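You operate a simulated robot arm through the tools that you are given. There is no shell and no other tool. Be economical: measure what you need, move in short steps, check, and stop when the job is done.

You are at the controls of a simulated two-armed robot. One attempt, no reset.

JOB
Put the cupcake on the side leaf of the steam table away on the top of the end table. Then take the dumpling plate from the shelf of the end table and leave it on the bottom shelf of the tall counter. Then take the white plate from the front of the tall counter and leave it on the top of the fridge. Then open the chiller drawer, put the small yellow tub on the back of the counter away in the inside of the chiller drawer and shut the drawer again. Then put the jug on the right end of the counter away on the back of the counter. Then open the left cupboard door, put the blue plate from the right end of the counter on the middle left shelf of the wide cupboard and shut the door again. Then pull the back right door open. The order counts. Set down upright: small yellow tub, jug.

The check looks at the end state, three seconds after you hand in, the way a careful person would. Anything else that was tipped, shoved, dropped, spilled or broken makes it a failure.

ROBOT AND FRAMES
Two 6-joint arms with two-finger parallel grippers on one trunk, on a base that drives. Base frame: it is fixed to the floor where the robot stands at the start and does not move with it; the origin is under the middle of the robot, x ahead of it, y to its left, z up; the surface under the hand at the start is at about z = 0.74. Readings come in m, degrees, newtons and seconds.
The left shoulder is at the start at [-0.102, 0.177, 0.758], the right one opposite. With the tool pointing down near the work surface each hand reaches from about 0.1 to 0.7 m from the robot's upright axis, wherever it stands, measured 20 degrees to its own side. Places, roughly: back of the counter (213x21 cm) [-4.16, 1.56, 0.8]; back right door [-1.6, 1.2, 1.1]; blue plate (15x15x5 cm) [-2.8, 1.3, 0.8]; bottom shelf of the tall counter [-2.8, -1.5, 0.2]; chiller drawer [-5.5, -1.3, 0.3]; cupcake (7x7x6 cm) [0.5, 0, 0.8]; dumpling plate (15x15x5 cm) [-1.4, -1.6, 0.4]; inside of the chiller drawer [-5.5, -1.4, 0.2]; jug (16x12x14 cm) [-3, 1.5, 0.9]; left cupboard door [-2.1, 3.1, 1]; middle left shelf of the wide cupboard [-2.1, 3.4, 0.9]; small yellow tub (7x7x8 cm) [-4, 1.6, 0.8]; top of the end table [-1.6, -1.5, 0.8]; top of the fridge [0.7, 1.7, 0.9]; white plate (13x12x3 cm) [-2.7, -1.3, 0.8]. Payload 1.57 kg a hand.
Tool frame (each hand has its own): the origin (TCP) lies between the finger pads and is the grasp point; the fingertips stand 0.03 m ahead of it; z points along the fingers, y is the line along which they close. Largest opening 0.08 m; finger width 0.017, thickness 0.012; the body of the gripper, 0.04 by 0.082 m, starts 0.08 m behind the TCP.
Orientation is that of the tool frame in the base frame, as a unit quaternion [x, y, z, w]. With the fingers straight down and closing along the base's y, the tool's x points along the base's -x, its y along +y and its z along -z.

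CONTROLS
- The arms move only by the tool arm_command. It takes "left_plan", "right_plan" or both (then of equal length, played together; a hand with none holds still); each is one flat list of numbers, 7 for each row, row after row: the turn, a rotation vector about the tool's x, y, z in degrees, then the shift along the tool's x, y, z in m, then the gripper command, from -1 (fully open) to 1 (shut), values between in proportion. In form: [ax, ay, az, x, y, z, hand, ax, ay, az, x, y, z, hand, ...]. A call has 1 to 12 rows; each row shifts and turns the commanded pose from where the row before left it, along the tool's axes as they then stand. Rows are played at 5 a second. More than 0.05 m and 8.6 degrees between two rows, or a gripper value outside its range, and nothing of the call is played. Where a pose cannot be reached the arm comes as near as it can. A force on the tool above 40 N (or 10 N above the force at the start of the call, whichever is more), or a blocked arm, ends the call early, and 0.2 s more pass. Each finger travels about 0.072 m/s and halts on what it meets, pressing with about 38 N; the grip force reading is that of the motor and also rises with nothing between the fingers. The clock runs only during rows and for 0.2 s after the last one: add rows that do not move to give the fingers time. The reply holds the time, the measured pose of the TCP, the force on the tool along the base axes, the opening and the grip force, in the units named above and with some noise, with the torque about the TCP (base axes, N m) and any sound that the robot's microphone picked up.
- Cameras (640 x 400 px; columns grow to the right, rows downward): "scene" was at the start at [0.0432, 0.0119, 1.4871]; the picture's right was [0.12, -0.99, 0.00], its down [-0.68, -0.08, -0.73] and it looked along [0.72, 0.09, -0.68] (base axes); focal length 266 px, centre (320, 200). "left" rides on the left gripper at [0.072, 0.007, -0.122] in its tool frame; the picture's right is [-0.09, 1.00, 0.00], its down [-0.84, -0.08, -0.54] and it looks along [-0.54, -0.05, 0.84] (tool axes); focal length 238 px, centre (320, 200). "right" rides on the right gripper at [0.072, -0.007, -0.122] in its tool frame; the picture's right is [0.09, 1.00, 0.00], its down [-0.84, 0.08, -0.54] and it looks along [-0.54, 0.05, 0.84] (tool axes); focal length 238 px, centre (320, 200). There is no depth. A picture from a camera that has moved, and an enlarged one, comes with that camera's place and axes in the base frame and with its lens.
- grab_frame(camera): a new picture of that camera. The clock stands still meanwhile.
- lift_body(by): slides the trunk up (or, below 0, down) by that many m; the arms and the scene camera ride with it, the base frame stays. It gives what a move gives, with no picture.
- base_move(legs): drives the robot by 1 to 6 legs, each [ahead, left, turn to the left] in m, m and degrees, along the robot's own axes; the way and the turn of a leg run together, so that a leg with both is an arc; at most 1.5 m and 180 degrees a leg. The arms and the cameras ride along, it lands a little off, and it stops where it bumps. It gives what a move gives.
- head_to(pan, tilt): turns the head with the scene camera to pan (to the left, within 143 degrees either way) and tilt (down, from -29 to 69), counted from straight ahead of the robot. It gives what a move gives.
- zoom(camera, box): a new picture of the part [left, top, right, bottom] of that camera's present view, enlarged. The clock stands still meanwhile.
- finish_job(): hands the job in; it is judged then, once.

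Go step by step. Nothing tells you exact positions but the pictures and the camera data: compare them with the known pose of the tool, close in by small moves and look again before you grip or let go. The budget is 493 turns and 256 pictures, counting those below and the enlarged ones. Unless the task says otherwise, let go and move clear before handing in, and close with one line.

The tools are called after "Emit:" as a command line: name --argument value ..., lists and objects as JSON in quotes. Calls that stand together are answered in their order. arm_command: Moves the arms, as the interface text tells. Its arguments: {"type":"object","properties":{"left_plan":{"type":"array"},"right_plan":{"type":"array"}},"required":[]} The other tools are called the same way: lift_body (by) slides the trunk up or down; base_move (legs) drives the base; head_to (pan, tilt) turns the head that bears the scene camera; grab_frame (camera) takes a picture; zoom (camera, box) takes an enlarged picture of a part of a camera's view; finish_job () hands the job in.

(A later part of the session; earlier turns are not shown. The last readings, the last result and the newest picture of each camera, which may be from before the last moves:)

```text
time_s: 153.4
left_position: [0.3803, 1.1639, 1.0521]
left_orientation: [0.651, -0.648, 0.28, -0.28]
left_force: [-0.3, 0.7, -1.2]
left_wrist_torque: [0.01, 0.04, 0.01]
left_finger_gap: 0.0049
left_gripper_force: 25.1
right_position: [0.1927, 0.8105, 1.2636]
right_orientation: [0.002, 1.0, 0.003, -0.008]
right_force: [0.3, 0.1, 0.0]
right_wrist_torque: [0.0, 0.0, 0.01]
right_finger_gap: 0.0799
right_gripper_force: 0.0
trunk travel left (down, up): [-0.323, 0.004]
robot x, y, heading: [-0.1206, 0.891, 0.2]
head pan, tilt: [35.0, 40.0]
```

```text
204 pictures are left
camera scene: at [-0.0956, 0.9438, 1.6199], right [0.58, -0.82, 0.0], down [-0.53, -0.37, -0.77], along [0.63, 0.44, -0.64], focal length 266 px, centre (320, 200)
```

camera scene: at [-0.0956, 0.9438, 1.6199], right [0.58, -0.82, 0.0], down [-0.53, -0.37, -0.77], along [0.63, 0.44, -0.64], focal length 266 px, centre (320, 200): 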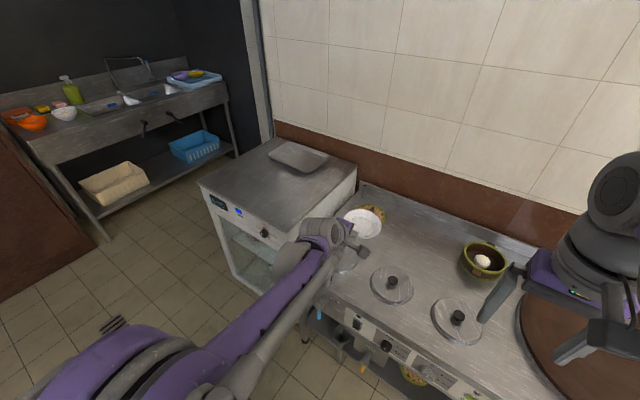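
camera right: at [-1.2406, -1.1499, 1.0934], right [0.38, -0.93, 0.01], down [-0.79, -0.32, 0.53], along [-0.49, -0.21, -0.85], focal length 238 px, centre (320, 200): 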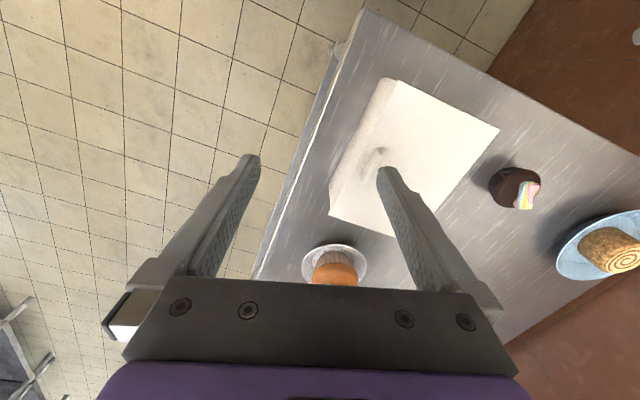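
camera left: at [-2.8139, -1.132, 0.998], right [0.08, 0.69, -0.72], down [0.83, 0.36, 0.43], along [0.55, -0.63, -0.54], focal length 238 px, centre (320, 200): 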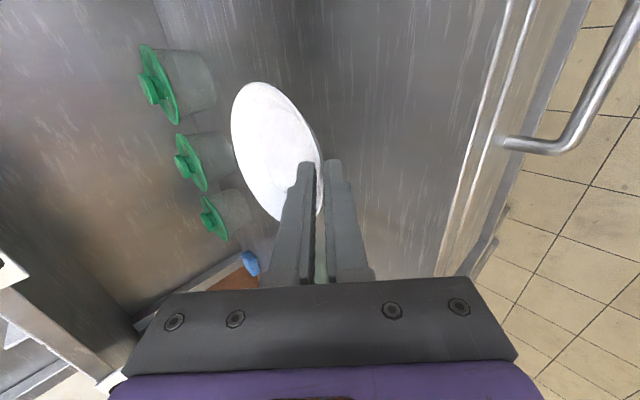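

The fridge top is bare except for a tray at the back. I'll slide a further 0.45 m left to bring the plate over its front middle.

Emit:
base_move --legs '[[0.04, 0.455, 0]]'

Emit:
grab_frame --camera "scene"

Emit:
grab_frame --camera "left"

```text
time_s: 158.0
left_position: [0.413, 1.634, 1.0531]
left_orientation: [0.654, -0.644, 0.278, -0.282]
left_force: [0.0, 0.1, -1.0]
left_wrist_torque: [-0.01, 0.06, 0.02]
left_finger_gap: 0.0052
left_gripper_force: 25.0
right_position: [0.2284, 1.2773, 1.264]
right_orientation: [-0.004, 1.0, 0.002, -0.009]
right_force: [0.0, 0.2, 0.9]
right_wrist_torque: [-0.02, 0.01, 0.02]
right_finger_gap: 0.08
right_gripper_force: 0.2
trunk travel left (down, up): [-0.323, 0.004]
robot x, y, heading: [-0.0878, 1.3551, 0.8]
head pan, tilt: [35.0, 40.0]
```

```text
203 pictures are left
camera scene: at [-0.0606, 1.4072, 1.6199], right [0.58, -0.81, 0.0], down [-0.52, -0.38, -0.77], along [0.62, 0.45, -0.64], focal length 266 px, centre (320, 200)
```

scene: 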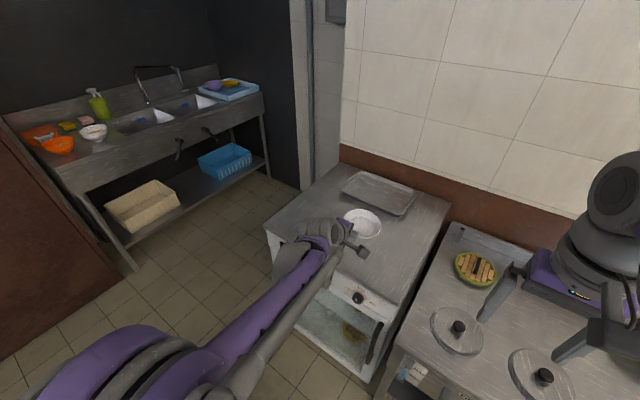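

```text
202 pictures are left
camera left: at [0.3191, 1.5592, 1.1309], right [-0.68, 0.08, -0.72], down [-0.35, 0.83, 0.43], along [0.64, 0.55, -0.54], focal length 238 px, centre (320, 200)
```

left: 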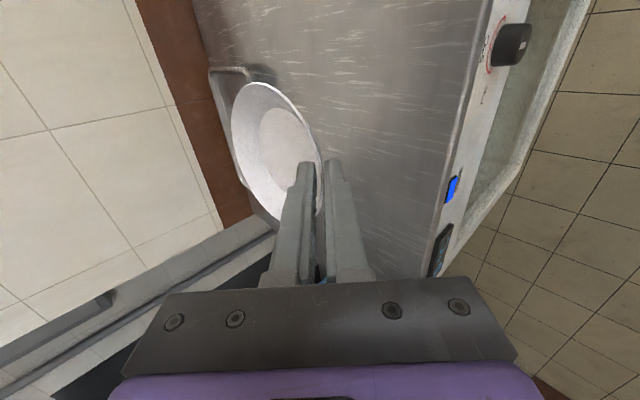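

The plate is over the front half of the fridge top, clear of the tray (near edge x ≈ 0.71). Lowering.

Emit:
arm_command --left_plan '[0, 0, 0, 0, 0.0219, 0.0205, 1, 0, 0, 0, 0, 0.0183, 0.0171, 1, 0, 0, 0, 0, 0.0037, 0.0034, 1, 0, 0, 0, 0, 0.0037, 0.0034, 1, 0, 0, 0, 0, 0.0037, 0.0034, 1, 0, 0, 0, 0, 0.0037, 0.0034, 1, 0, 0, 0, 0, 0.0037, 0.0034, 1, 0, 0, 0, 0, 0, 0, 1]'

Emit:
grab_frame --camera "left"

```text
time_s: 159.8
left_position: [0.4115, 1.6336, 0.9716]
left_orientation: [0.655, -0.644, 0.278, -0.282]
left_force: [0.0, 0.3, 0.2]
left_wrist_torque: [0.01, 0.01, -0.05]
left_finger_gap: 0.0052
left_gripper_force: 25.7
right_position: [0.2297, 1.2774, 1.2634]
right_orientation: [-0.004, 1.0, 0.002, -0.008]
right_force: [0.0, 1.2, -0.6]
right_wrist_torque: [-0.03, -0.04, -0.02]
right_finger_gap: 0.0798
right_gripper_force: 0.0
trunk travel left (down, up): [-0.323, 0.004]
robot x, y, heading: [-0.0873, 1.3563, 0.4]
head pan, tilt: [35.0, 40.0]
```

```text
201 pictures are left
camera left: at [0.3173, 1.5596, 1.0509], right [-0.68, 0.08, -0.72], down [-0.35, 0.83, 0.43], along [0.64, 0.55, -0.54], focal length 238 px, centre (320, 200)
```

left: 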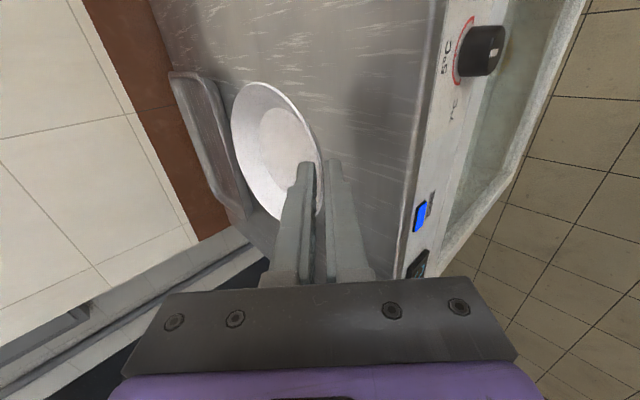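

Emit:
arm_command --left_plan '[0, 0, 0, 0, 0.0029, 0.0027, 1, 0, 0, 0, 0, 0.0029, 0.0027, 1, 0, 0, 0, 0, 0.0029, 0.0027, 1, 0, 0, 0, 0, 0.0029, 0.0027, 1, 0, 0, 0, 0, 0, 0, 1]'

```text
time_s: 161.0
left_position: [0.4106, 1.6332, 0.9575]
left_orientation: [0.655, -0.644, 0.278, -0.282]
left_force: [0.9, -0.4, -0.4]
left_wrist_torque: [0.01, 0.02, 0.0]
left_finger_gap: 0.0051
left_gripper_force: 25.8
right_position: [0.2292, 1.2762, 1.2634]
right_orientation: [-0.004, 1.0, 0.003, -0.008]
right_force: [0.3, -0.2, 0.6]
right_wrist_torque: [-0.01, 0.02, 0.01]
right_finger_gap: 0.08
right_gripper_force: 0.0
trunk travel left (down, up): [-0.323, 0.004]
robot x, y, heading: [-0.0856, 1.3593, 0.5]
head pan, tilt: [35.0, 40.0]
```

Not touching yet, so I'll continue in small steps.

Emit:
arm_command --left_plan '[0, 0, 0, 0, 0.0029, 0.0027, 1, 0, 0, 0, 0, 0.0029, 0.0027, 1, 0, 0, 0, 0, 0.0029, 0.0027, 1, 0, 0, 0, 0, 0.0029, 0.0027, 1, 0, 0, 0, 0, 0.0029, 0.0027, 1, 0, 0, 0, 0, 0.0029, 0.0027, 1, 0, 0, 0, 0, 0, 0, 1]'

Emit:
grab_frame --camera "left"

```text
time_s: 162.6
left_position: [0.4114, 1.6335, 0.9315]
left_orientation: [0.654, -0.644, 0.279, -0.282]
left_force: [0.2, -0.2, 0.0]
left_wrist_torque: [0.0, 0.04, 0.01]
left_finger_gap: 0.0052
left_gripper_force: 25.5
right_position: [0.2288, 1.2774, 1.263]
right_orientation: [-0.004, 1.0, 0.003, -0.008]
right_force: [0.6, -0.1, 0.1]
right_wrist_torque: [-0.02, 0.0, -0.04]
right_finger_gap: 0.0798
right_gripper_force: 0.0
trunk travel left (down, up): [-0.323, 0.004]
robot x, y, heading: [-0.0845, 1.3591, 0.8]
head pan, tilt: [35.0, 40.0]
```

```text
200 pictures are left
camera left: at [0.3182, 1.5589, 1.0111], right [-0.68, 0.08, -0.72], down [-0.35, 0.83, 0.43], along [0.64, 0.55, -0.54], focal length 238 px, centre (320, 200)
```

left: 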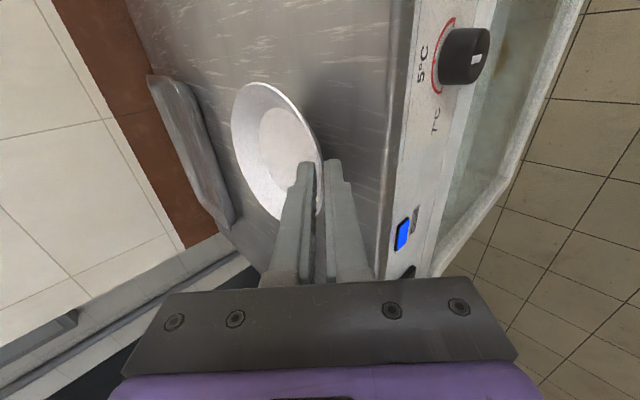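

Still clear of the surface. I'll move 4 cm further in from the front edge and keep lowering.

Emit:
arm_command --left_plan '[0, 0, 0, 0, -0.027, 0.029, 1, 0, 0, 0, 0, 0.0029, 0.0027, 1, 0, 0, 0, 0, 0.0029, 0.0027, 1, 0, 0, 0, 0, 0.0029, 0.0027, 1, 0, 0, 0, 0, 0.0029, 0.0027, 1, 0, 0, 0, 0, 0.0029, 0.0027, 1, 0, 0, 0, 0, 0, 0, 1]'

Emit:
zoom --camera "left" --box '[160, 40, 420, 300]'

```text
time_s: 164.2
left_position: [0.4503, 1.6341, 0.9145]
left_orientation: [0.655, -0.643, 0.279, -0.284]
left_force: [-6.0, -2.8, 19.9]
left_wrist_torque: [-0.1, -0.64, -0.12]
left_finger_gap: 0.0064
left_gripper_force: 26.3
right_position: [0.2273, 1.2758, 1.2639]
right_orientation: [-0.005, 1.0, 0.004, -0.006]
right_force: [0.8, 0.3, -0.3]
right_wrist_torque: [0.01, 0.01, 0.02]
right_finger_gap: 0.08
right_gripper_force: 0.0
trunk travel left (down, up): [-0.323, 0.004]
robot x, y, heading: [-0.0832, 1.3559, 0.4]
head pan, tilt: [35.0, 40.0]
```

```text
1.54 times, centred on (290, 170) of left
camera zoom: at [0.3566, 1.5595, 0.9928], right [-0.68, 0.08, -0.73], down [-0.36, 0.83, 0.43], along [0.64, 0.55, -0.54], focal length 367 px, centre (366, 246)
```

zoom: 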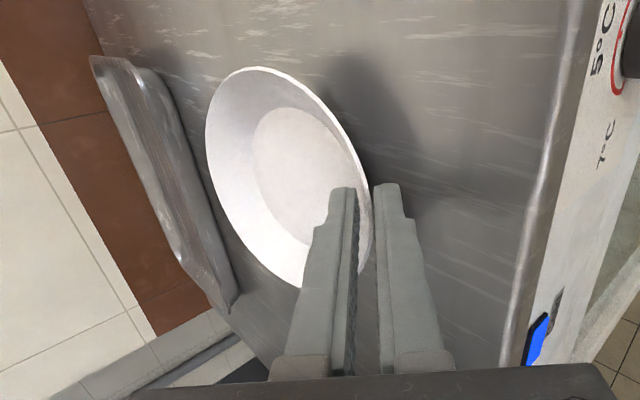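

It's in contact. Opening gently.

Emit:
arm_command --left_plan '[0, 0, 0, 0, -0.0015, -0.0014, 0.85, 0, 0, 0, 0, 0, 0, 0.7, 0, 0, 0, 0, 0, 0, 0.6, 0, 0, 0, 0, 0, 0, 0.5, 0, 0, 0, 0, 0, 0, 0.5]'

Emit:
zoom --camera "left" --box '[160, 40, 420, 300]'

```text
time_s: 165.4
left_position: [0.4534, 1.6348, 0.9157]
left_orientation: [0.655, -0.644, 0.278, -0.282]
left_force: [1.2, 0.2, 2.9]
left_wrist_torque: [0.02, -0.1, 0.01]
left_finger_gap: 0.0171
left_gripper_force: 0.1
right_position: [0.2281, 1.2776, 1.264]
right_orientation: [-0.004, 1.0, 0.003, -0.008]
right_force: [-0.2, 0.1, -0.2]
right_wrist_torque: [0.01, 0.0, 0.01]
right_finger_gap: 0.0802
right_gripper_force: 0.1
trunk travel left (down, up): [-0.323, 0.004]
robot x, y, heading: [-0.0859, 1.354, 0.5]
head pan, tilt: [35.0, 40.0]
```

```text
1.54 times, centred on (290, 170) of left
camera zoom: at [0.3585, 1.5598, 0.9941], right [-0.68, 0.08, -0.72], down [-0.35, 0.83, 0.43], along [0.64, 0.55, -0.54], focal length 367 px, centre (366, 246)
```

zoom: 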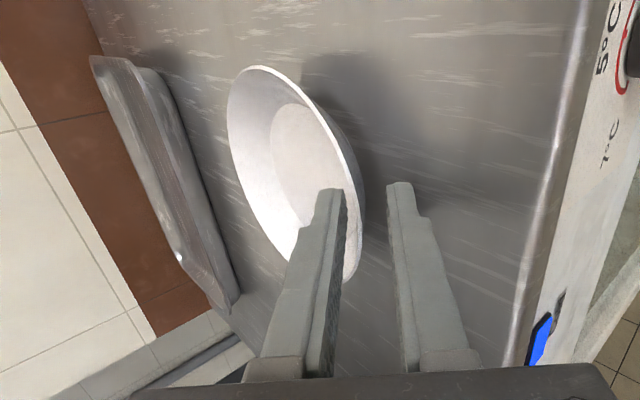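

The plate lies flat. I'm withdrawing along the finger axis and checking it.

Emit:
arm_command --left_plan '[0, 0, 0, 0, 0, -0.015, 0.5, 0, 0, 0, 0, 0, -0.03, 0.5, 0, 0, 0, 0, -0.02, -0.04, 0.5, 0, 0, 0, 0, -0.02, -0.04, 0.5, 0, 0, 0, 0, -0.02, -0.02, 0.5]'

Emit:
grab_frame --camera "left"

Emit:
grab_frame --camera "scene"

```text
time_s: 166.6
left_position: [0.3874, 1.6335, 1.0555]
left_orientation: [0.655, -0.643, 0.279, -0.282]
left_force: [-0.8, 0.2, -0.5]
left_wrist_torque: [0.01, -0.01, -0.01]
left_finger_gap: 0.0201
left_gripper_force: 0.1
right_position: [0.2285, 1.2755, 1.2641]
right_orientation: [-0.004, 1.0, 0.003, -0.008]
right_force: [0.1, 0.4, -0.3]
right_wrist_torque: [-0.01, 0.0, -0.03]
right_finger_gap: 0.0801
right_gripper_force: 0.1
trunk travel left (down, up): [-0.323, 0.004]
robot x, y, heading: [-0.0861, 1.355, 0.7]
head pan, tilt: [35.0, 40.0]
```

```text
197 pictures are left
camera left: at [0.2939, 1.5592, 1.1365], right [-0.68, 0.08, -0.72], down [-0.35, 0.83, 0.43], along [0.64, 0.55, -0.54], focal length 238 px, centre (320, 200)
```

left: 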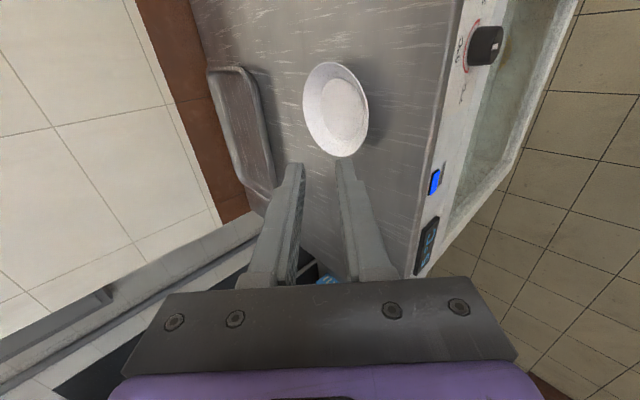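

```text
196 pictures are left
camera scene: at [-0.0607, 1.4071, 1.6199], right [0.58, -0.81, 0.0], down [-0.52, -0.38, -0.77], along [0.62, 0.45, -0.64], focal length 266 px, centre (320, 200)
```

scene: 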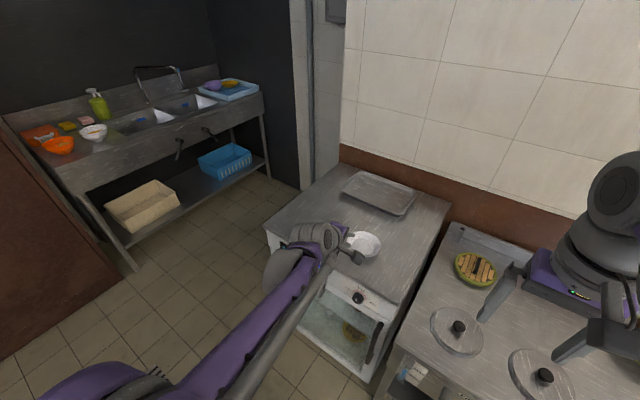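

The white plate is on the fridge top. Next is the chiller drawer at the far left end of the room. I'm driving back out and along the aisle.

Emit:
base_move --legs '[[-0.02, -1.4, 0], [-0.5, -0.25, 0], [0, 0, 179.3], [1.5, 0, 0], [1.3, 0, 0]]'

Emit:
head_to --pan 20 --tilt 25

Emit:
grab_frame --camera "scene"

Emit:
head_to --pan -55 --tilt 25

Emit:
grab_frame --camera "scene"

```text
time_s: 202.3
left_position: [-3.7771, -0.7473, 1.0578]
left_orientation: [0.624, 0.673, -0.29, -0.27]
left_force: [-0.2, 0.2, 0.0]
left_wrist_torque: [-0.02, 0.0, 0.0]
left_finger_gap: 0.0199
left_gripper_force: 0.0
right_position: [-3.6412, -0.3796, 1.2641]
right_orientation: [0.999, 0.035, 0.008, 0.001]
right_force: [0.3, 0.2, 0.1]
right_wrist_torque: [0.02, -0.02, 0.01]
right_finger_gap: 0.0799
right_gripper_force: 0.1
trunk travel left (down, up): [-0.323, 0.004]
robot x, y, heading: [-3.318, -0.4418, -175.8]
head pan, tilt: [35.0, 40.0]
```

```text
time_s: 203.1
left_position: [-3.7776, -0.7454, 1.0578]
left_orientation: [0.625, 0.673, -0.29, -0.269]
left_force: [-0.1, 0.9, 0.2]
left_wrist_torque: [0.02, -0.03, -0.01]
left_finger_gap: 0.0199
left_gripper_force: 0.1
right_position: [-3.6407, -0.38, 1.2634]
right_orientation: [0.999, 0.035, 0.008, 0.002]
right_force: [0.8, -0.4, 0.3]
right_wrist_torque: [-0.01, -0.03, 0.0]
right_finger_gap: 0.08
right_gripper_force: 0.0
trunk travel left (down, up): [-0.323, 0.004]
robot x, y, heading: [-3.3229, -0.4408, -175.8]
head pan, tilt: [20.0, 25.0]
```

```text
195 pictures are left
camera scene: at [-3.3629, -0.4738, 1.6431], right [-0.41, 0.91, 0.0], down [0.39, 0.17, -0.91], along [-0.83, -0.37, -0.42], focal length 266 px, centre (320, 200)
```

scene: 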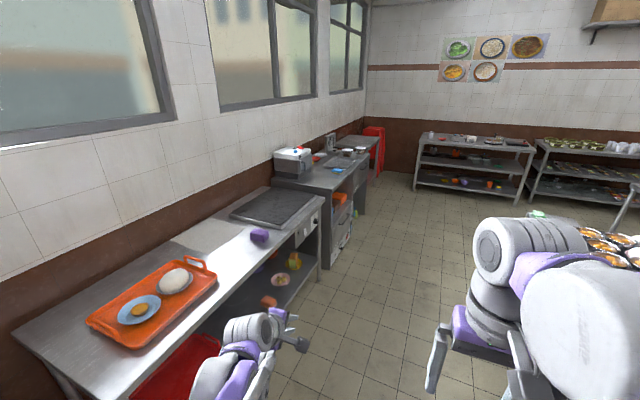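

```text
time_s: 204.6
left_position: [-3.7778, -0.7465, 1.0568]
left_orientation: [0.624, 0.673, -0.291, -0.27]
left_force: [-0.2, 0.4, -0.4]
left_wrist_torque: [0.05, 0.02, 0.02]
left_finger_gap: 0.0201
left_gripper_force: 0.1
right_position: [-3.6403, -0.382, 1.263]
right_orientation: [0.999, 0.035, 0.008, 0.003]
right_force: [0.5, -0.1, 0.2]
right_wrist_torque: [0.02, -0.01, 0.03]
right_finger_gap: 0.0798
right_gripper_force: 0.1
trunk travel left (down, up): [-0.323, 0.004]
robot x, y, heading: [-3.3225, -0.4404, -176.0]
head pan, tilt: [-55.0, 25.0]
```

```text
194 pictures are left
camera scene: at [-3.3369, -0.3646, 1.6432], right [0.78, 0.63, 0.0], down [0.27, -0.33, -0.91], along [-0.57, 0.7, -0.42], focal length 266 px, centre (320, 200)
```

scene: 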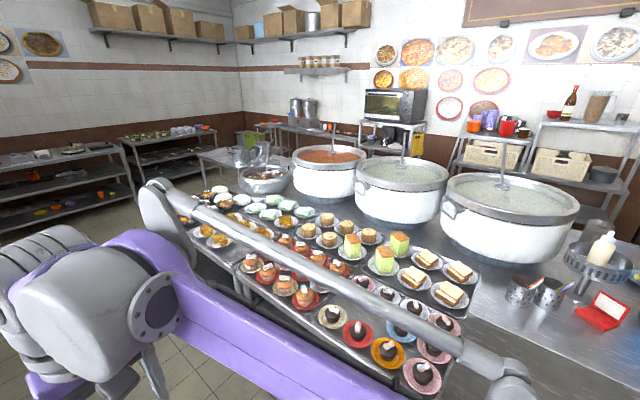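

The sweets counter narrows the aisle (front edge near y 0.1), so I'm staying at y ≈ −0.5 and driving on to the chiller unit.

Emit:
base_move --legs '[[0, 0.06, -4], [1.45, 0, 0]]'

Emit:
head_to --pan 50 --tilt 40

Emit:
grab_frame --camera "scene"

```text
time_s: 212.5
left_position: [-5.2397, -0.7708, 1.0576]
left_orientation: [0.649, 0.65, -0.28, -0.281]
left_force: [0.8, 0.2, 0.2]
left_wrist_torque: [-0.01, -0.02, 0.02]
left_finger_gap: 0.0201
left_gripper_force: 0.0
right_position: [-5.0755, -0.4156, 1.2626]
right_orientation: [1.0, -0.002, 0.008, 0.002]
right_force: [-0.1, -1.0, 0.4]
right_wrist_torque: [0.0, 0.0, 0.03]
right_finger_gap: 0.0801
right_gripper_force: 0.0
trunk travel left (down, up): [-0.323, 0.004]
robot x, y, heading: [-4.7606, -0.4995, 180.2]
head pan, tilt: [-55.0, 25.0]
```

```text
time_s: 214.4
left_position: [-5.2392, -0.7699, 1.0572]
left_orientation: [0.648, 0.65, -0.28, -0.28]
left_force: [0.4, -0.1, 0.6]
left_wrist_torque: [0.0, 0.03, 0.02]
left_finger_gap: 0.0201
left_gripper_force: 0.1
right_position: [-5.0768, -0.4159, 1.2626]
right_orientation: [1.0, -0.002, 0.008, 0.003]
right_force: [1.2, 0.6, -1.0]
right_wrist_torque: [0.01, 0.02, 0.02]
right_finger_gap: 0.0799
right_gripper_force: 0.0
trunk travel left (down, up): [-0.323, 0.004]
robot x, y, heading: [-4.7638, -0.5021, 179.8]
head pan, tilt: [50.0, 40.0]
```

```text
193 pictures are left
camera scene: at [-4.7741, -0.5625, 1.6199], right [-0.77, 0.64, 0.0], down [0.41, 0.49, -0.77], along [-0.49, -0.59, -0.64], focal length 266 px, centre (320, 200)
```

scene: 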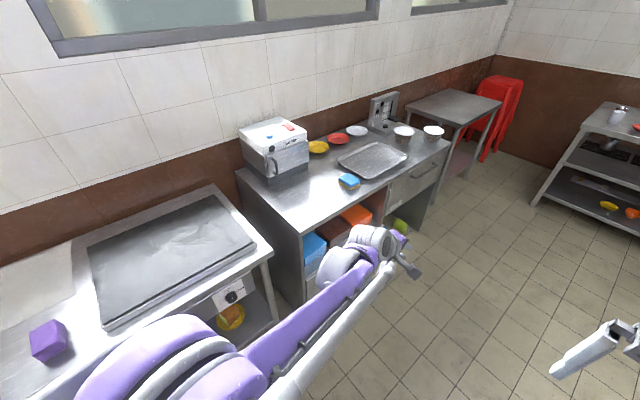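

The chiller unit starts at x ≈ −5.2 with its front at y ≈ −1.2. I'll move in front of it and face it.

Emit:
base_move --legs '[[0.75, -0.15, 0], [0, 0, 90]]'

Emit:
head_to --pan 0 --tilt 50

Emit:
grab_frame --camera "scene"

```text
time_s: 222.3
left_position: [-5.238, -0.8263, 1.0572]
left_orientation: [-0.002, 0.918, -0.396, 0.0]
left_force: [0.6, -0.3, 1.2]
left_wrist_torque: [0.01, 0.01, 0.01]
left_finger_gap: 0.0201
left_gripper_force: 0.0
right_position: [-5.5924, -0.6631, 1.2639]
right_orientation: [0.709, 0.705, 0.007, -0.004]
right_force: [-0.8, -0.4, 0.4]
right_wrist_torque: [0.02, 0.02, 0.01]
right_finger_gap: 0.0798
right_gripper_force: 0.0
trunk travel left (down, up): [-0.323, 0.004]
robot x, y, heading: [-5.5071, -0.3474, -90.0]
head pan, tilt: [50.0, 40.0]
```

```text
time_s: 223.5
left_position: [-5.2373, -0.8259, 1.0574]
left_orientation: [-0.001, 0.918, -0.396, 0.0]
left_force: [-0.1, 0.4, 0.9]
left_wrist_torque: [-0.02, 0.02, -0.01]
left_finger_gap: 0.0198
left_gripper_force: 0.1
right_position: [-5.5919, -0.6623, 1.2627]
right_orientation: [0.709, 0.705, 0.007, -0.003]
right_force: [0.0, 0.3, 0.2]
right_wrist_torque: [0.02, -0.02, 0.0]
right_finger_gap: 0.0801
right_gripper_force: 0.1
trunk travel left (down, up): [-0.323, 0.004]
robot x, y, heading: [-5.5033, -0.3472, -90.2]
head pan, tilt: [0.0, 50.0]
```

```text
192 pictures are left
camera scene: at [-5.5076, -0.3805, 1.6057], right [-1.0, 0.0, 0.0], down [0.0, 0.77, -0.64], along [0.0, -0.64, -0.77], focal length 266 px, centre (320, 200)
```

scene: 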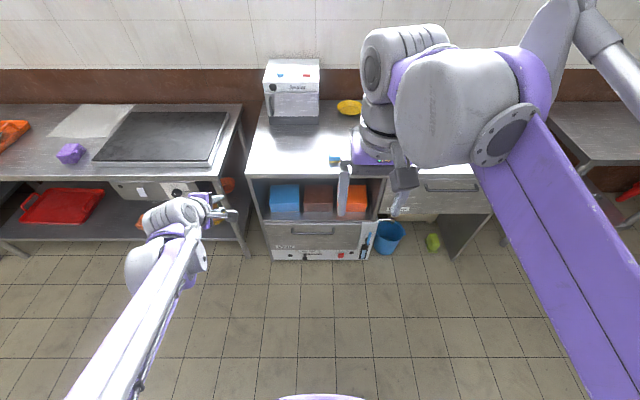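

The chiller drawer is the one with the bar handle below the open cubby, with the handle near (−5.47, −1.15, 0.38). I'll shift right, lower the trunk, and bring the left hand down in front of it.

Emit:
base_move --legs '[[0, -0.235, 0]]'

Emit:
lift_body --by -0.32

Emit:
arm_command --left_plan '[0, 0, 0, 0, 0.0, 0.045, -0.2, 0, 0, 0, 0, 0.02, 0.045, -0.2, 0, 0, 0, 0, 0.025, 0.042, -0.2, 0, 0, 0, 0, 0.025, 0.042, -0.2, 0, 0, 0, 0, 0.025, 0.042, -0.2, 0, 0, 0, 0, 0.025, 0.042, -0.2, 0, 0, 0, 0, 0.025, 0.03, -0.2, 0, 0, 0, 0, 0, 0, -0.2]'

Emit:
grab_frame --camera "left"

Emit:
grab_frame --camera "scene"

```text
time_s: 226.2
left_position: [-5.4715, -0.8256, 1.0573]
left_orientation: [-0.002, 0.918, -0.397, -0.001]
left_force: [0.2, -0.2, 0.7]
left_wrist_torque: [-0.01, -0.02, 0.01]
left_finger_gap: 0.0198
left_gripper_force: 0.0
right_position: [-5.8259, -0.6618, 1.2633]
right_orientation: [0.709, 0.705, 0.007, -0.003]
right_force: [-0.7, -0.7, 0.0]
right_wrist_torque: [-0.02, 0.04, 0.02]
right_finger_gap: 0.0802
right_gripper_force: 0.0
trunk travel left (down, up): [-0.323, 0.004]
robot x, y, heading: [-5.7406, -0.3466, -90.2]
head pan, tilt: [0.0, 50.0]
```

```text
time_s: 229.3
left_position: [-5.4726, -0.8252, 0.7371]
left_orientation: [-0.001, 0.918, -0.396, 0.0]
left_force: [0.7, -0.1, 0.8]
left_wrist_torque: [0.0, 0.02, 0.0]
left_finger_gap: 0.0199
left_gripper_force: 0.1
right_position: [-5.8262, -0.6612, 0.9438]
right_orientation: [0.709, 0.705, 0.007, -0.004]
right_force: [0.9, 0.2, 0.6]
right_wrist_torque: [-0.04, -0.03, -0.01]
right_finger_gap: 0.0799
right_gripper_force: 0.1
trunk travel left (down, up): [-0.003, 0.324]
robot x, y, heading: [-5.7427, -0.347, -90.3]
head pan, tilt: [0.0, 50.0]
```

```text
time_s: 231.1
left_position: [-5.4694, -0.9365, 0.4315]
left_orientation: [-0.001, 0.918, -0.396, -0.001]
left_force: [0.4, 0.2, -0.1]
left_wrist_torque: [0.01, 0.04, -0.02]
left_finger_gap: 0.0481
left_gripper_force: 0.2
right_position: [-5.8262, -0.6606, 0.9431]
right_orientation: [0.709, 0.705, 0.008, -0.004]
right_force: [0.1, -0.5, -0.5]
right_wrist_torque: [-0.01, 0.03, 0.0]
right_finger_gap: 0.0802
right_gripper_force: 0.1
trunk travel left (down, up): [-0.003, 0.324]
robot x, y, heading: [-5.7428, -0.3434, -90.1]
head pan, tilt: [0.0, 50.0]
```

```text
191 pictures are left
camera left: at [-5.5429, -0.8435, 0.5103], right [0.09, 0.68, -0.72], down [0.84, 0.34, 0.43], along [0.54, -0.64, -0.54], focal length 238 px, centre (320, 200)
```

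left: 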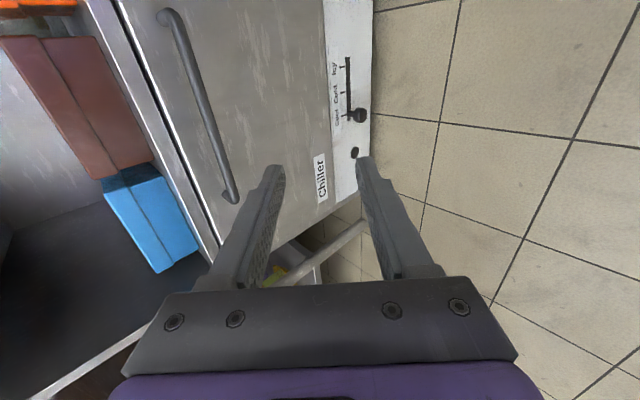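

```text
190 pictures are left
camera scene: at [-5.7424, -0.4324, 1.2785], right [-1.0, 0.0, 0.0], down [0.0, 0.77, -0.64], along [0.0, -0.64, -0.77], focal length 266 px, centre (320, 200)
```

scene: 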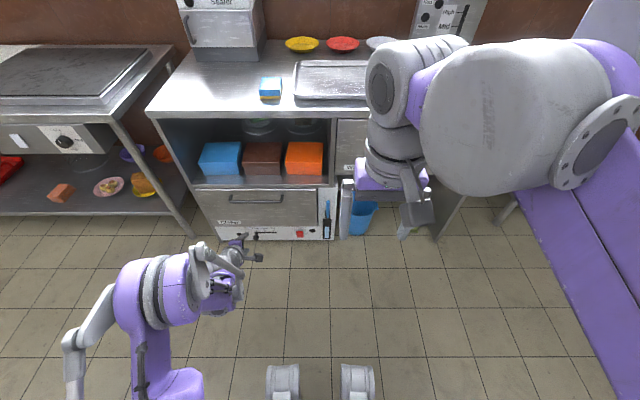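

"Chiller" label confirmed; the handle bar triangulates to (−5.49, −1.16, 0.41). I'll flatten the hand to about 22° and approach to 5 cm.

Emit:
arm_command --left_plan '[7, 0, 0, 0.01, 0, 0, -0.2, 7, 0, 0, 0.01, 0, 0, -0.2, 7, 0, 0, 0, 0, 0, -0.2, 0, 0, 0, 0, -0.018, 0.045, -0.2, 0, 0, 0, 0, -0.018, 0.045, -0.2, 0, 0, 0, 0, -0.018, 0.045, -0.2, 0, 0, 0, 0, 0, 0, -0.2]'

Emit:
grab_frame --camera "left"

```text
time_s: 232.7
left_position: [-5.49, -1.0865, 0.4351]
left_orientation: [-0.003, 0.831, -0.557, -0.001]
left_force: [0.0, 1.0, -0.3]
left_wrist_torque: [0.02, 0.02, 0.0]
left_finger_gap: 0.048
left_gripper_force: 0.0
right_position: [-5.8258, -0.662, 0.9426]
right_orientation: [0.709, 0.705, 0.007, -0.004]
right_force: [-1.0, 0.8, 0.7]
right_wrist_torque: [-0.03, -0.02, 0.02]
right_finger_gap: 0.08
right_gripper_force: 0.1
trunk travel left (down, up): [-0.003, 0.324]
robot x, y, heading: [-5.741, -0.3466, -90.0]
head pan, tilt: [0.0, 50.0]
```

```text
189 pictures are left
camera left: at [-5.5634, -0.9718, 0.4754], right [0.09, 0.38, -0.92], down [0.84, 0.47, 0.28], along [0.54, -0.8, -0.27], focal length 238 px, centre (320, 200)
```

left: 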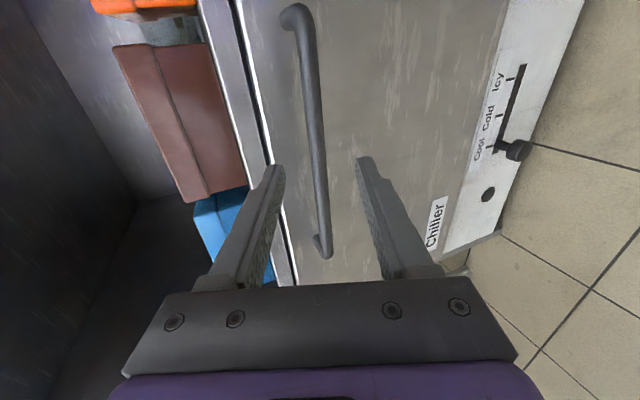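

The bar is centred between the fingers. I'm advancing and closing on it.

Emit:
arm_command --left_plan '[0, 0, 0, 0, 0, 0.022, -0.2, 0, 0, 0, 0, 0, 0.022, -0.2, 0, 0, 0, 0, 0, 0.018, -0.2, 0, 0, 0, 0, 0, 0, -0.2]'

Emit:
grab_frame --camera "left"

```text
time_s: 233.7
left_position: [-5.4909, -1.1433, 0.41]
left_orientation: [-0.002, 0.831, -0.557, 0.0]
left_force: [-1.4, -0.2, -0.6]
left_wrist_torque: [-0.02, 0.03, -0.02]
left_finger_gap: 0.0481
left_gripper_force: 0.0
right_position: [-5.8255, -0.6628, 0.942]
right_orientation: [0.709, 0.706, 0.007, -0.003]
right_force: [0.5, 0.2, 0.0]
right_wrist_torque: [-0.01, 0.0, -0.03]
right_finger_gap: 0.0802
right_gripper_force: 0.0
trunk travel left (down, up): [-0.003, 0.324]
robot x, y, heading: [-5.7403, -0.3473, -90.1]
head pan, tilt: [0.0, 50.0]
```

```text
188 pictures are left
camera left: at [-5.5635, -1.0285, 0.4498], right [0.09, 0.38, -0.92], down [0.84, 0.47, 0.28], along [0.54, -0.8, -0.27], focal length 238 px, centre (320, 200)
```

left: 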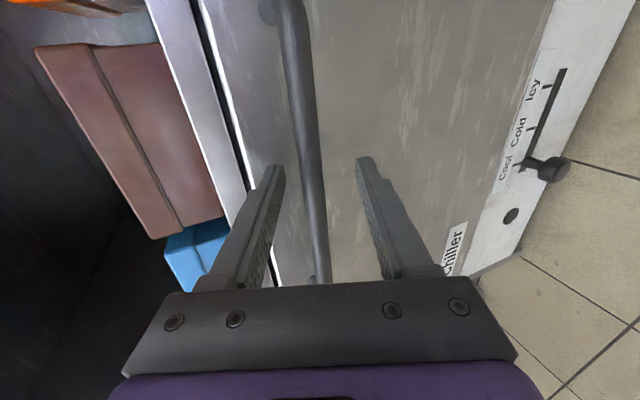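

Emit:
arm_command --left_plan '[0, 0, 0, 0, 0, 0, 0.3, 0, 0, 0, 0, 0, 0, 0.8, 0, 0, 0, 0, 0, 0, 1, 0, 0, 0, 0, 0, 0, 1]'

Emit:
grab_frame --camera "left"

```text
time_s: 234.7
left_position: [-5.4907, -1.1411, 0.4134]
left_orientation: [-0.001, 0.829, -0.559, 0.001]
left_force: [-1.5, -4.8, 35.6]
left_wrist_torque: [-0.28, -0.21, 0.17]
left_finger_gap: 0.0138
left_gripper_force: 30.2
right_position: [-5.8257, -0.6588, 0.9441]
right_orientation: [0.709, 0.705, 0.007, -0.002]
right_force: [0.2, -0.6, 0.0]
right_wrist_torque: [0.04, -0.02, -0.02]
right_finger_gap: 0.0799
right_gripper_force: 0.1
trunk travel left (down, up): [-0.003, 0.324]
robot x, y, heading: [-5.7414, -0.3491, -90.0]
head pan, tilt: [0.0, 50.0]
```

```text
187 pictures are left
camera left: at [-5.5638, -1.0278, 0.4533], right [0.09, 0.37, -0.92], down [0.84, 0.48, 0.27], along [0.54, -0.8, -0.27], focal length 238 px, centre (320, 200)
```

left: 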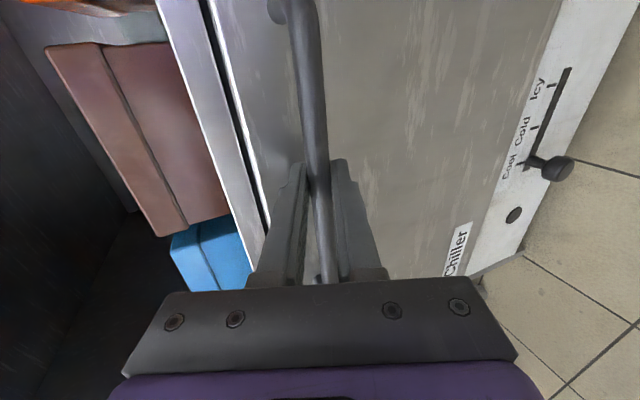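

The handle is gripped (gap 0.014 m). I'll relieve the vertical load and pull a little with the arm to test.

Emit:
arm_command --left_plan '[0, 0, 0, 0, -0.0035, -0.0015, 1, 0, 0, 0, 0, 0.0076, -0.0185, 1, 0, 0, 0, 0, 0.0076, -0.0185, 1, 0, 0, 0, 0, 0.0076, -0.0185, 1, 0, 0, 0, 0, 0, 0, 1]'

```text
time_s: 235.9
left_position: [-5.4908, -1.0777, 0.4153]
left_orientation: [0.0, 0.831, -0.556, -0.002]
left_force: [-4.4, 0.9, -0.1]
left_wrist_torque: [0.0, 0.04, -0.57]
left_finger_gap: 0.0138
left_gripper_force: 30.1
right_position: [-5.8262, -0.661, 0.9425]
right_orientation: [0.709, 0.705, 0.007, -0.005]
right_force: [-0.4, -0.2, 0.5]
right_wrist_torque: [0.0, -0.03, 0.0]
right_finger_gap: 0.0798
right_gripper_force: 0.0
trunk travel left (down, up): [-0.003, 0.324]
robot x, y, heading: [-5.7412, -0.3488, -89.9]
head pan, tilt: [0.0, 50.0]
```

The drawer slides easily. I'll drive back 0.27 m to open it.

Emit:
base_move --legs '[[-0.27, 0, 0]]'

Emit:
head_to --pan 10 --tilt 45

Emit:
grab_frame --camera "scene"

```text
time_s: 237.9
left_position: [-5.4898, -0.8074, 0.4136]
left_orientation: [-0.001, 0.831, -0.557, -0.001]
left_force: [-7.4, -1.7, -8.4]
left_wrist_torque: [0.04, -0.31, 0.38]
left_finger_gap: 0.0138
left_gripper_force: 30.5
right_position: [-5.8261, -0.3901, 0.9428]
right_orientation: [0.709, 0.705, 0.008, -0.003]
right_force: [0.8, -1.3, -0.1]
right_wrist_torque: [0.0, -0.03, -0.01]
right_finger_gap: 0.0801
right_gripper_force: 0.0
trunk travel left (down, up): [-0.003, 0.324]
robot x, y, heading: [-5.7383, -0.0755, -90.3]
head pan, tilt: [0.0, 50.0]
```

```text
time_s: 238.6
left_position: [-5.4899, -0.8083, 0.4146]
left_orientation: [0.0, 0.831, -0.557, -0.001]
left_force: [-1.2, 1.0, -6.1]
left_wrist_torque: [0.03, -0.3, 0.31]
left_finger_gap: 0.014
left_gripper_force: 29.9
right_position: [-5.8253, -0.3907, 0.9426]
right_orientation: [0.709, 0.705, 0.007, -0.004]
right_force: [0.1, 0.2, 0.4]
right_wrist_torque: [-0.02, -0.04, 0.0]
right_finger_gap: 0.08
right_gripper_force: 0.1
trunk travel left (down, up): [-0.003, 0.324]
robot x, y, heading: [-5.739, -0.0762, -90.2]
head pan, tilt: [10.0, 45.0]
```

```text
186 pictures are left
camera scene: at [-5.7276, -0.1646, 1.2853], right [-0.99, -0.17, 0.0], down [-0.12, 0.7, -0.71], along [0.12, -0.7, -0.71], focal length 266 px, centre (320, 200)
```

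scene: 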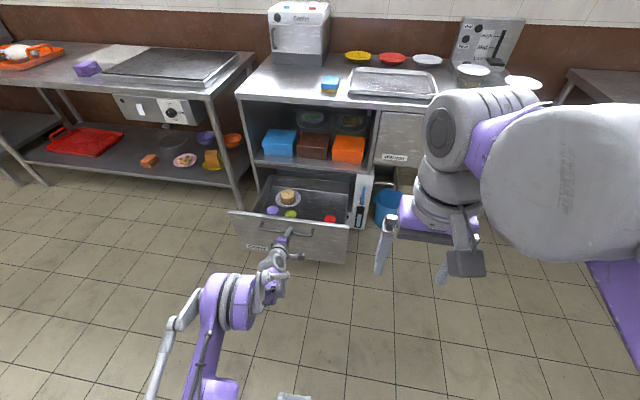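

The drawer is open about 0.33 m. I'll release the handle, back away from it, and look inside.

Emit:
arm_command --left_plan '[0, 0, 0, 0, 0, 0, 0.4, 0, 0, 0, 0, 0, 0, -0.2, 0, 0, 0, 0, 0, 0, -0.2, 0, 0, 0, 0, 0.012, -0.03, -0.2, 0, 0, 0, 0, 0.012, -0.03, -0.2, 0, 0, 0, 0, 0, 0, -0.2]'

Emit:
zoom --camera "scene" --box '[210, 150, 390, 270]'

```text
time_s: 240.0
left_position: [-5.4901, -0.7436, 0.4136]
left_orientation: [0.0, 0.83, -0.558, -0.001]
left_force: [-0.6, -0.8, 0.5]
left_wrist_torque: [0.0, 0.0, 0.03]
left_finger_gap: 0.0478
left_gripper_force: 0.0
right_position: [-5.8256, -0.391, 0.9436]
right_orientation: [0.71, 0.705, 0.007, -0.003]
right_force: [0.0, 0.7, -0.4]
right_wrist_torque: [-0.02, 0.03, 0.0]
right_finger_gap: 0.0802
right_gripper_force: 0.1
trunk travel left (down, up): [-0.003, 0.324]
robot x, y, heading: [-5.7414, -0.0763, -90.2]
head pan, tilt: [10.0, 45.0]
```

```text
3.33 times, centred on (300, 210) of scene
camera zoom: at [-5.7277, -0.1641, 1.2853], right [-0.99, -0.17, 0.0], down [-0.12, 0.7, -0.71], along [0.12, -0.7, -0.71], focal length 886 px, centre (387, 167)
```

zoom: 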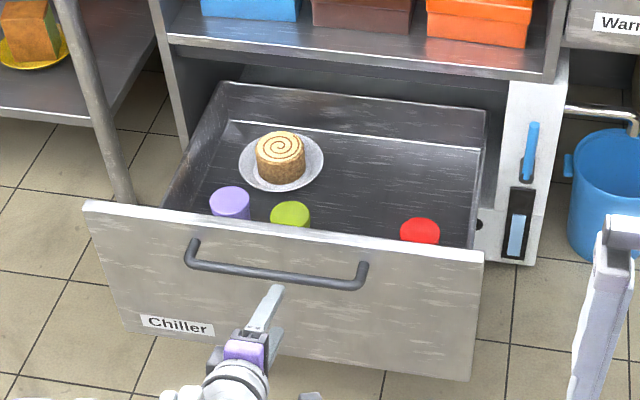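

Inside there is free room at the right rear, behind the red tub. Now I need a path to the back of the sweets counter, so I'll raise the trunk and look behind me.

Emit:
lift_body --by 0.25

Emit:
head_to --pan 125 --tilt 20

Emit:
grab_frame --camera "scene"

Emit:
head_to --pan -135 --tilt 20

Emit:
grab_frame --camera "scene"

```text
time_s: 242.6
left_position: [-5.4901, -0.7431, 0.6648]
left_orientation: [0.0, 0.83, -0.557, -0.001]
left_force: [0.6, 0.6, 0.2]
left_wrist_torque: [-0.02, 0.01, -0.03]
left_finger_gap: 0.0481
left_gripper_force: 0.0
right_position: [-5.8266, -0.3908, 1.1927]
right_orientation: [0.71, 0.704, 0.007, -0.004]
right_force: [0.7, 0.1, -1.0]
right_wrist_torque: [-0.01, 0.02, 0.01]
right_finger_gap: 0.0798
right_gripper_force: 0.0
trunk travel left (down, up): [-0.253, 0.074]
robot x, y, heading: [-5.7436, -0.0785, -90.5]
head pan, tilt: [10.0, 45.0]
```

```text
time_s: 244.5
left_position: [-5.49, -0.7436, 0.6638]
left_orientation: [-0.001, 0.831, -0.557, 0.0]
left_force: [0.0, -0.1, 0.8]
left_wrist_torque: [-0.03, 0.01, 0.01]
left_finger_gap: 0.0479
left_gripper_force: 0.0
right_position: [-5.8256, -0.3904, 1.1939]
right_orientation: [0.709, 0.705, 0.008, -0.004]
right_force: [-0.4, -1.1, 0.1]
right_wrist_torque: [0.02, 0.02, 0.02]
right_finger_gap: 0.0801
right_gripper_force: 0.0
trunk travel left (down, up): [-0.253, 0.074]
robot x, y, heading: [-5.7416, -0.0778, -90.1]
head pan, tilt: [125.0, 20.0]
```

```text
184 pictures are left
camera scene: at [-5.6648, 0.019, 1.5763], right [0.57, -0.82, 0.0], down [-0.28, -0.2, -0.94], along [0.77, 0.54, -0.34], focal length 266 px, centre (320, 200)
```

scene: 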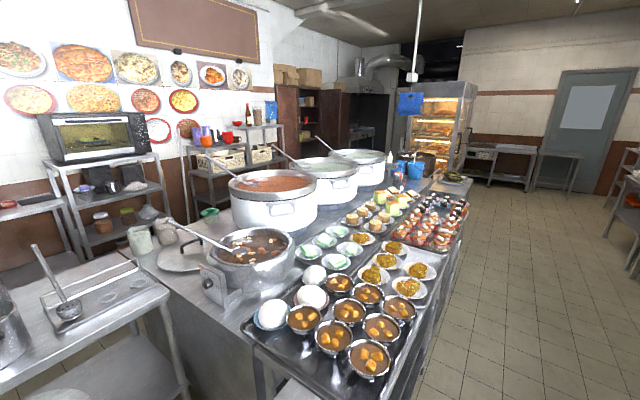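

```text
time_s: 248.1
left_position: [-5.4904, -0.7436, 0.6651]
left_orientation: [0.0, 0.83, -0.557, -0.001]
left_force: [-0.7, -0.4, 0.1]
left_wrist_torque: [0.03, 0.03, 0.0]
left_finger_gap: 0.0481
left_gripper_force: 0.1
right_position: [-5.8265, -0.3902, 1.1929]
right_orientation: [0.71, 0.704, 0.007, -0.004]
right_force: [-0.8, -0.7, -0.1]
right_wrist_torque: [-0.03, -0.01, -0.01]
right_finger_gap: 0.0801
right_gripper_force: 0.2
trunk travel left (down, up): [-0.253, 0.074]
robot x, y, heading: [-5.7416, -0.0768, -89.8]
head pan, tilt: [-135.0, 20.0]
```

```text
183 pictures are left
camera scene: at [-5.8069, 0.032, 1.5763], right [0.71, 0.7, 0.0], down [0.24, -0.24, -0.94], along [-0.66, 0.67, -0.34], focal length 266 px, centre (320, 200)
```

scene: 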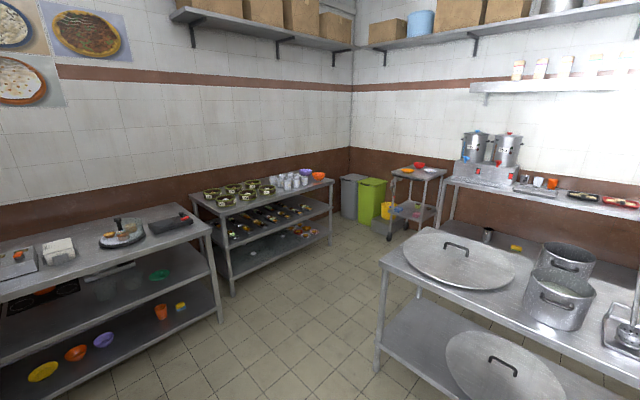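

The way round is past the pot table's left end (x ≈ −6.5) into the aisle behind the counter. First I'll return the left hand to a tucked, straight-down pose.

Emit:
arm_command --left_plan '[-8.5, 0, 0, 0, -0.01, -0.02, -0.2, -8.5, 0, 0, 0, -0.01, -0.02, -0.2, -8.5, 0, 0, 0, -0.01, -0.02, -0.2, -8.5, 0, 0, 0, 0, -0.02, -0.2, -8.5, 0, 0, 0, 0, -0.02, -0.2, -8.5, 0, 0, 0, 0, -0.02, -0.2, -8.5, 0, 0, 0, 0, -0.02, -0.2, -8.5, 0, 0, 0, 0, -0.02, -0.2, 0, 0, 0, 0, 0, 0, -1]'

Emit:
arm_command --left_plan '[0, 0, 8.2, 0, 0, -0.02, -1, 0, 0, 8.2, 0, 0, -0.02, -1, 0, 0, 8.2, 0, 0, -0.02, -1, 0, 0, 8.2, 0, 0, -0.02, -1, 0, 0, 8.2, 0, 0, 0, -1, 0, 0, 8.2, 0, 0, 0, -1, 0, 0, 8.2, 0, 0, 0, -1, 0, 0, 8.2, 0, 0, 0, -1, 0, 0, 8.2, 0, 0, 0, -1, 0, 0, 8.2, 0, 0, 0, -1, 0, 0, 8, 0, 0, 0, -1, 0, 0, 0, 0, 0, 0, -1]'

```text
time_s: 250.1
left_position: [-5.49, -0.6664, 0.8104]
left_orientation: [0.0, 1.0, 0.004, -0.001]
left_force: [0.0, 0.4, 0.8]
left_wrist_torque: [-0.02, -0.02, 0.02]
left_finger_gap: 0.08
left_gripper_force: 0.1
right_position: [-5.8244, -0.3893, 1.1934]
right_orientation: [0.709, 0.705, 0.008, -0.004]
right_force: [-0.3, -0.4, 0.5]
right_wrist_torque: [-0.05, -0.01, 0.03]
right_finger_gap: 0.08
right_gripper_force: 0.1
trunk travel left (down, up): [-0.253, 0.074]
robot x, y, heading: [-5.74, -0.0773, -90.1]
head pan, tilt: [-135.0, 20.0]
```

```text
time_s: 252.7
left_position: [-5.4882, -0.6654, 0.8903]
left_orientation: [0.708, 0.706, 0.002, -0.002]
left_force: [0.4, -0.5, 0.5]
left_wrist_torque: [-0.01, 0.04, 0.0]
left_finger_gap: 0.08
left_gripper_force: 0.1
right_position: [-5.826, -0.3908, 1.1925]
right_orientation: [0.709, 0.705, 0.008, -0.003]
right_force: [0.7, -0.7, -0.2]
right_wrist_torque: [0.0, 0.0, 0.0]
right_finger_gap: 0.08
right_gripper_force: 0.0
trunk travel left (down, up): [-0.253, 0.074]
robot x, y, heading: [-5.746, -0.077, -90.5]
head pan, tilt: [-135.0, 20.0]
```

Emit:
arm_command --left_plan '[0, 0, 0, 0.04, 0, -0.03, -1, 0, 0, 0, 0.04, 0, -0.03, -1, 0, 0, 0, 0.04, 0, -0.03, -1, 0, 0, 0, 0.04, 0, -0.03, -1, 0, 0, 0, 0.04, 0, -0.03, -1, 0, 0, 0, 0.03, 0, -0.03, -1, 0, 0, 0, 0, 0, 0, -1]'

Emit:
base_move --legs '[[0, 0, -89.5], [1.25, -0.05, 0], [0, 0, -90]]'

Emit:
head_to --pan -25 --tilt 30

Emit:
grab_frame --camera "scene"

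```text
time_s: 254.3
left_position: [-5.4881, -0.4379, 1.0727]
left_orientation: [0.707, 0.707, 0.002, -0.002]
left_force: [0.0, -0.5, -0.2]
left_wrist_torque: [-0.01, -0.01, 0.01]
left_finger_gap: 0.0801
left_gripper_force: 0.1
right_position: [-5.826, -0.3898, 1.193]
right_orientation: [0.709, 0.705, 0.007, -0.004]
right_force: [0.0, -0.2, 0.4]
right_wrist_torque: [0.03, 0.02, -0.04]
right_finger_gap: 0.0801
right_gripper_force: 0.2
trunk travel left (down, up): [-0.253, 0.074]
robot x, y, heading: [-5.7383, -0.0788, -90.2]
head pan, tilt: [-135.0, 20.0]
```

```text
time_s: 268.2
left_position: [-7.2039, 0.3466, 1.0731]
left_orientation: [-0.694, 0.72, -0.002, -0.001]
left_force: [0.0, 0.6, 0.4]
left_wrist_torque: [-0.02, 0.0, 0.02]
left_finger_gap: 0.0798
left_gripper_force: 0.0
right_position: [-6.8685, 0.286, 1.1925]
right_orientation: [-0.691, 0.722, -0.004, -0.008]
right_force: [-0.7, -0.2, -0.1]
right_wrist_torque: [-0.03, -0.03, -0.01]
right_finger_gap: 0.0802
right_gripper_force: 0.0
trunk travel left (down, up): [-0.253, 0.074]
robot x, y, heading: [-6.9632, -0.025, 87.9]
head pan, tilt: [-135.0, 20.0]
```

```text
time_s: 270.1
left_position: [-7.2042, 0.3472, 1.0731]
left_orientation: [-0.694, 0.72, -0.003, -0.001]
left_force: [0.1, 0.4, 0.0]
left_wrist_torque: [0.03, 0.0, 0.01]
left_finger_gap: 0.0799
left_gripper_force: 0.0
right_position: [-6.8695, 0.2862, 1.193]
right_orientation: [-0.692, 0.722, -0.003, -0.007]
right_force: [0.4, 0.7, 0.0]
right_wrist_torque: [-0.03, 0.01, -0.03]
right_finger_gap: 0.0801
right_gripper_force: 0.0
trunk travel left (down, up): [-0.253, 0.074]
robot x, y, heading: [-6.9655, -0.0234, 87.8]
head pan, tilt: [-25.0, 30.0]
```

```text
182 pictures are left
camera scene: at [-6.9251, 0.0178, 1.5603], right [0.89, -0.46, 0.0], down [-0.23, -0.44, -0.87], along [0.4, 0.77, -0.5], focal length 266 px, centre (320, 200)
```

scene: 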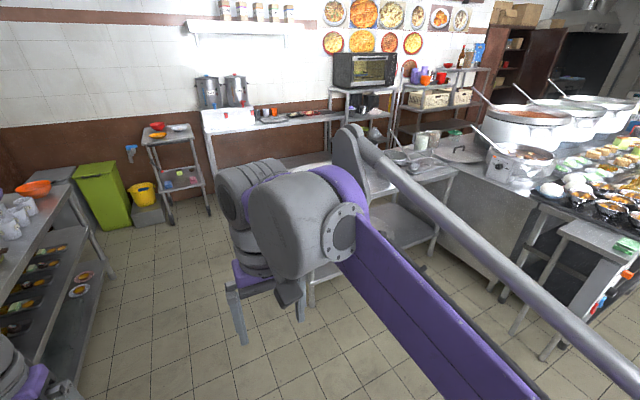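

The pot table occupies x −6.4 to −5.2 and y 1.1 to 1.9, and the back units begin at y ≈ 2.77. I'll drive around the corner and along y ≈ 2.33.

Emit:
base_move --legs '[[1.2, 0, 2], [1.12, 0, 0], [0, 0, -90]]'

Emit:
head_to --pan -15 --tilt 25

Emit:
grab_frame --camera "scene"

```text
time_s: 285.5
left_position: [-6.5618, 2.5443, 1.0779]
left_orientation: [-0.006, 1.0, 0.005, 0.0]
left_force: [0.2, 0.2, -0.4]
left_wrist_torque: [0.0, 0.0, -0.04]
left_finger_gap: 0.08
left_gripper_force: 0.2
right_position: [-6.6066, 2.2026, 1.1943]
right_orientation: [0.0, 1.0, 0.008, -0.004]
right_force: [0.2, -0.3, 0.3]
right_wrist_torque: [0.01, 0.0, 0.02]
right_finger_gap: 0.08
right_gripper_force: 0.0
trunk travel left (down, up): [-0.253, 0.074]
robot x, y, heading: [-6.9158, 2.2977, 0.4]
head pan, tilt: [-25.0, 30.0]
stopped in leg 3: the robot was blocked; the commanded pose is now the measured one
```

```text
time_s: 286.2
left_position: [-6.562, 2.541, 1.0778]
left_orientation: [-0.003, 1.0, 0.007, 0.002]
left_force: [0.9, 0.3, 0.4]
left_wrist_torque: [0.02, 0.01, -0.02]
left_finger_gap: 0.08
left_gripper_force: 0.0
right_position: [-6.6082, 2.2008, 1.1938]
right_orientation: [0.001, 1.0, 0.01, -0.004]
right_force: [-0.1, -0.7, -0.6]
right_wrist_torque: [-0.01, -0.01, 0.01]
right_finger_gap: 0.0799
right_gripper_force: 0.1
trunk travel left (down, up): [-0.253, 0.074]
robot x, y, heading: [-6.9164, 2.2999, 0.0]
head pan, tilt: [-15.0, 25.0]
```

```text
181 pictures are left
camera scene: at [-6.8771, 2.2561, 1.5679], right [-0.26, -0.97, -0.02], down [-0.4, 0.12, -0.91], along [0.88, -0.23, -0.42], focal length 266 px, centre (320, 200)
```

scene: 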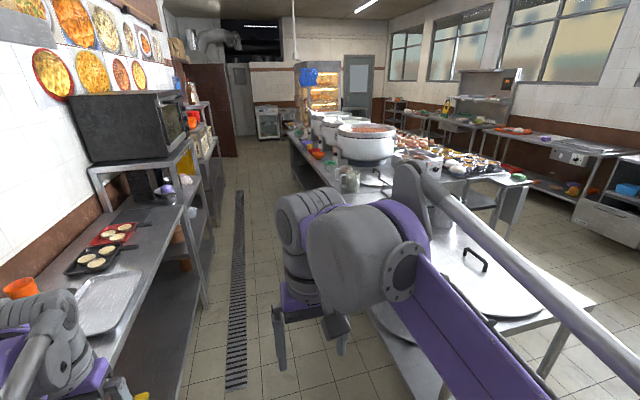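

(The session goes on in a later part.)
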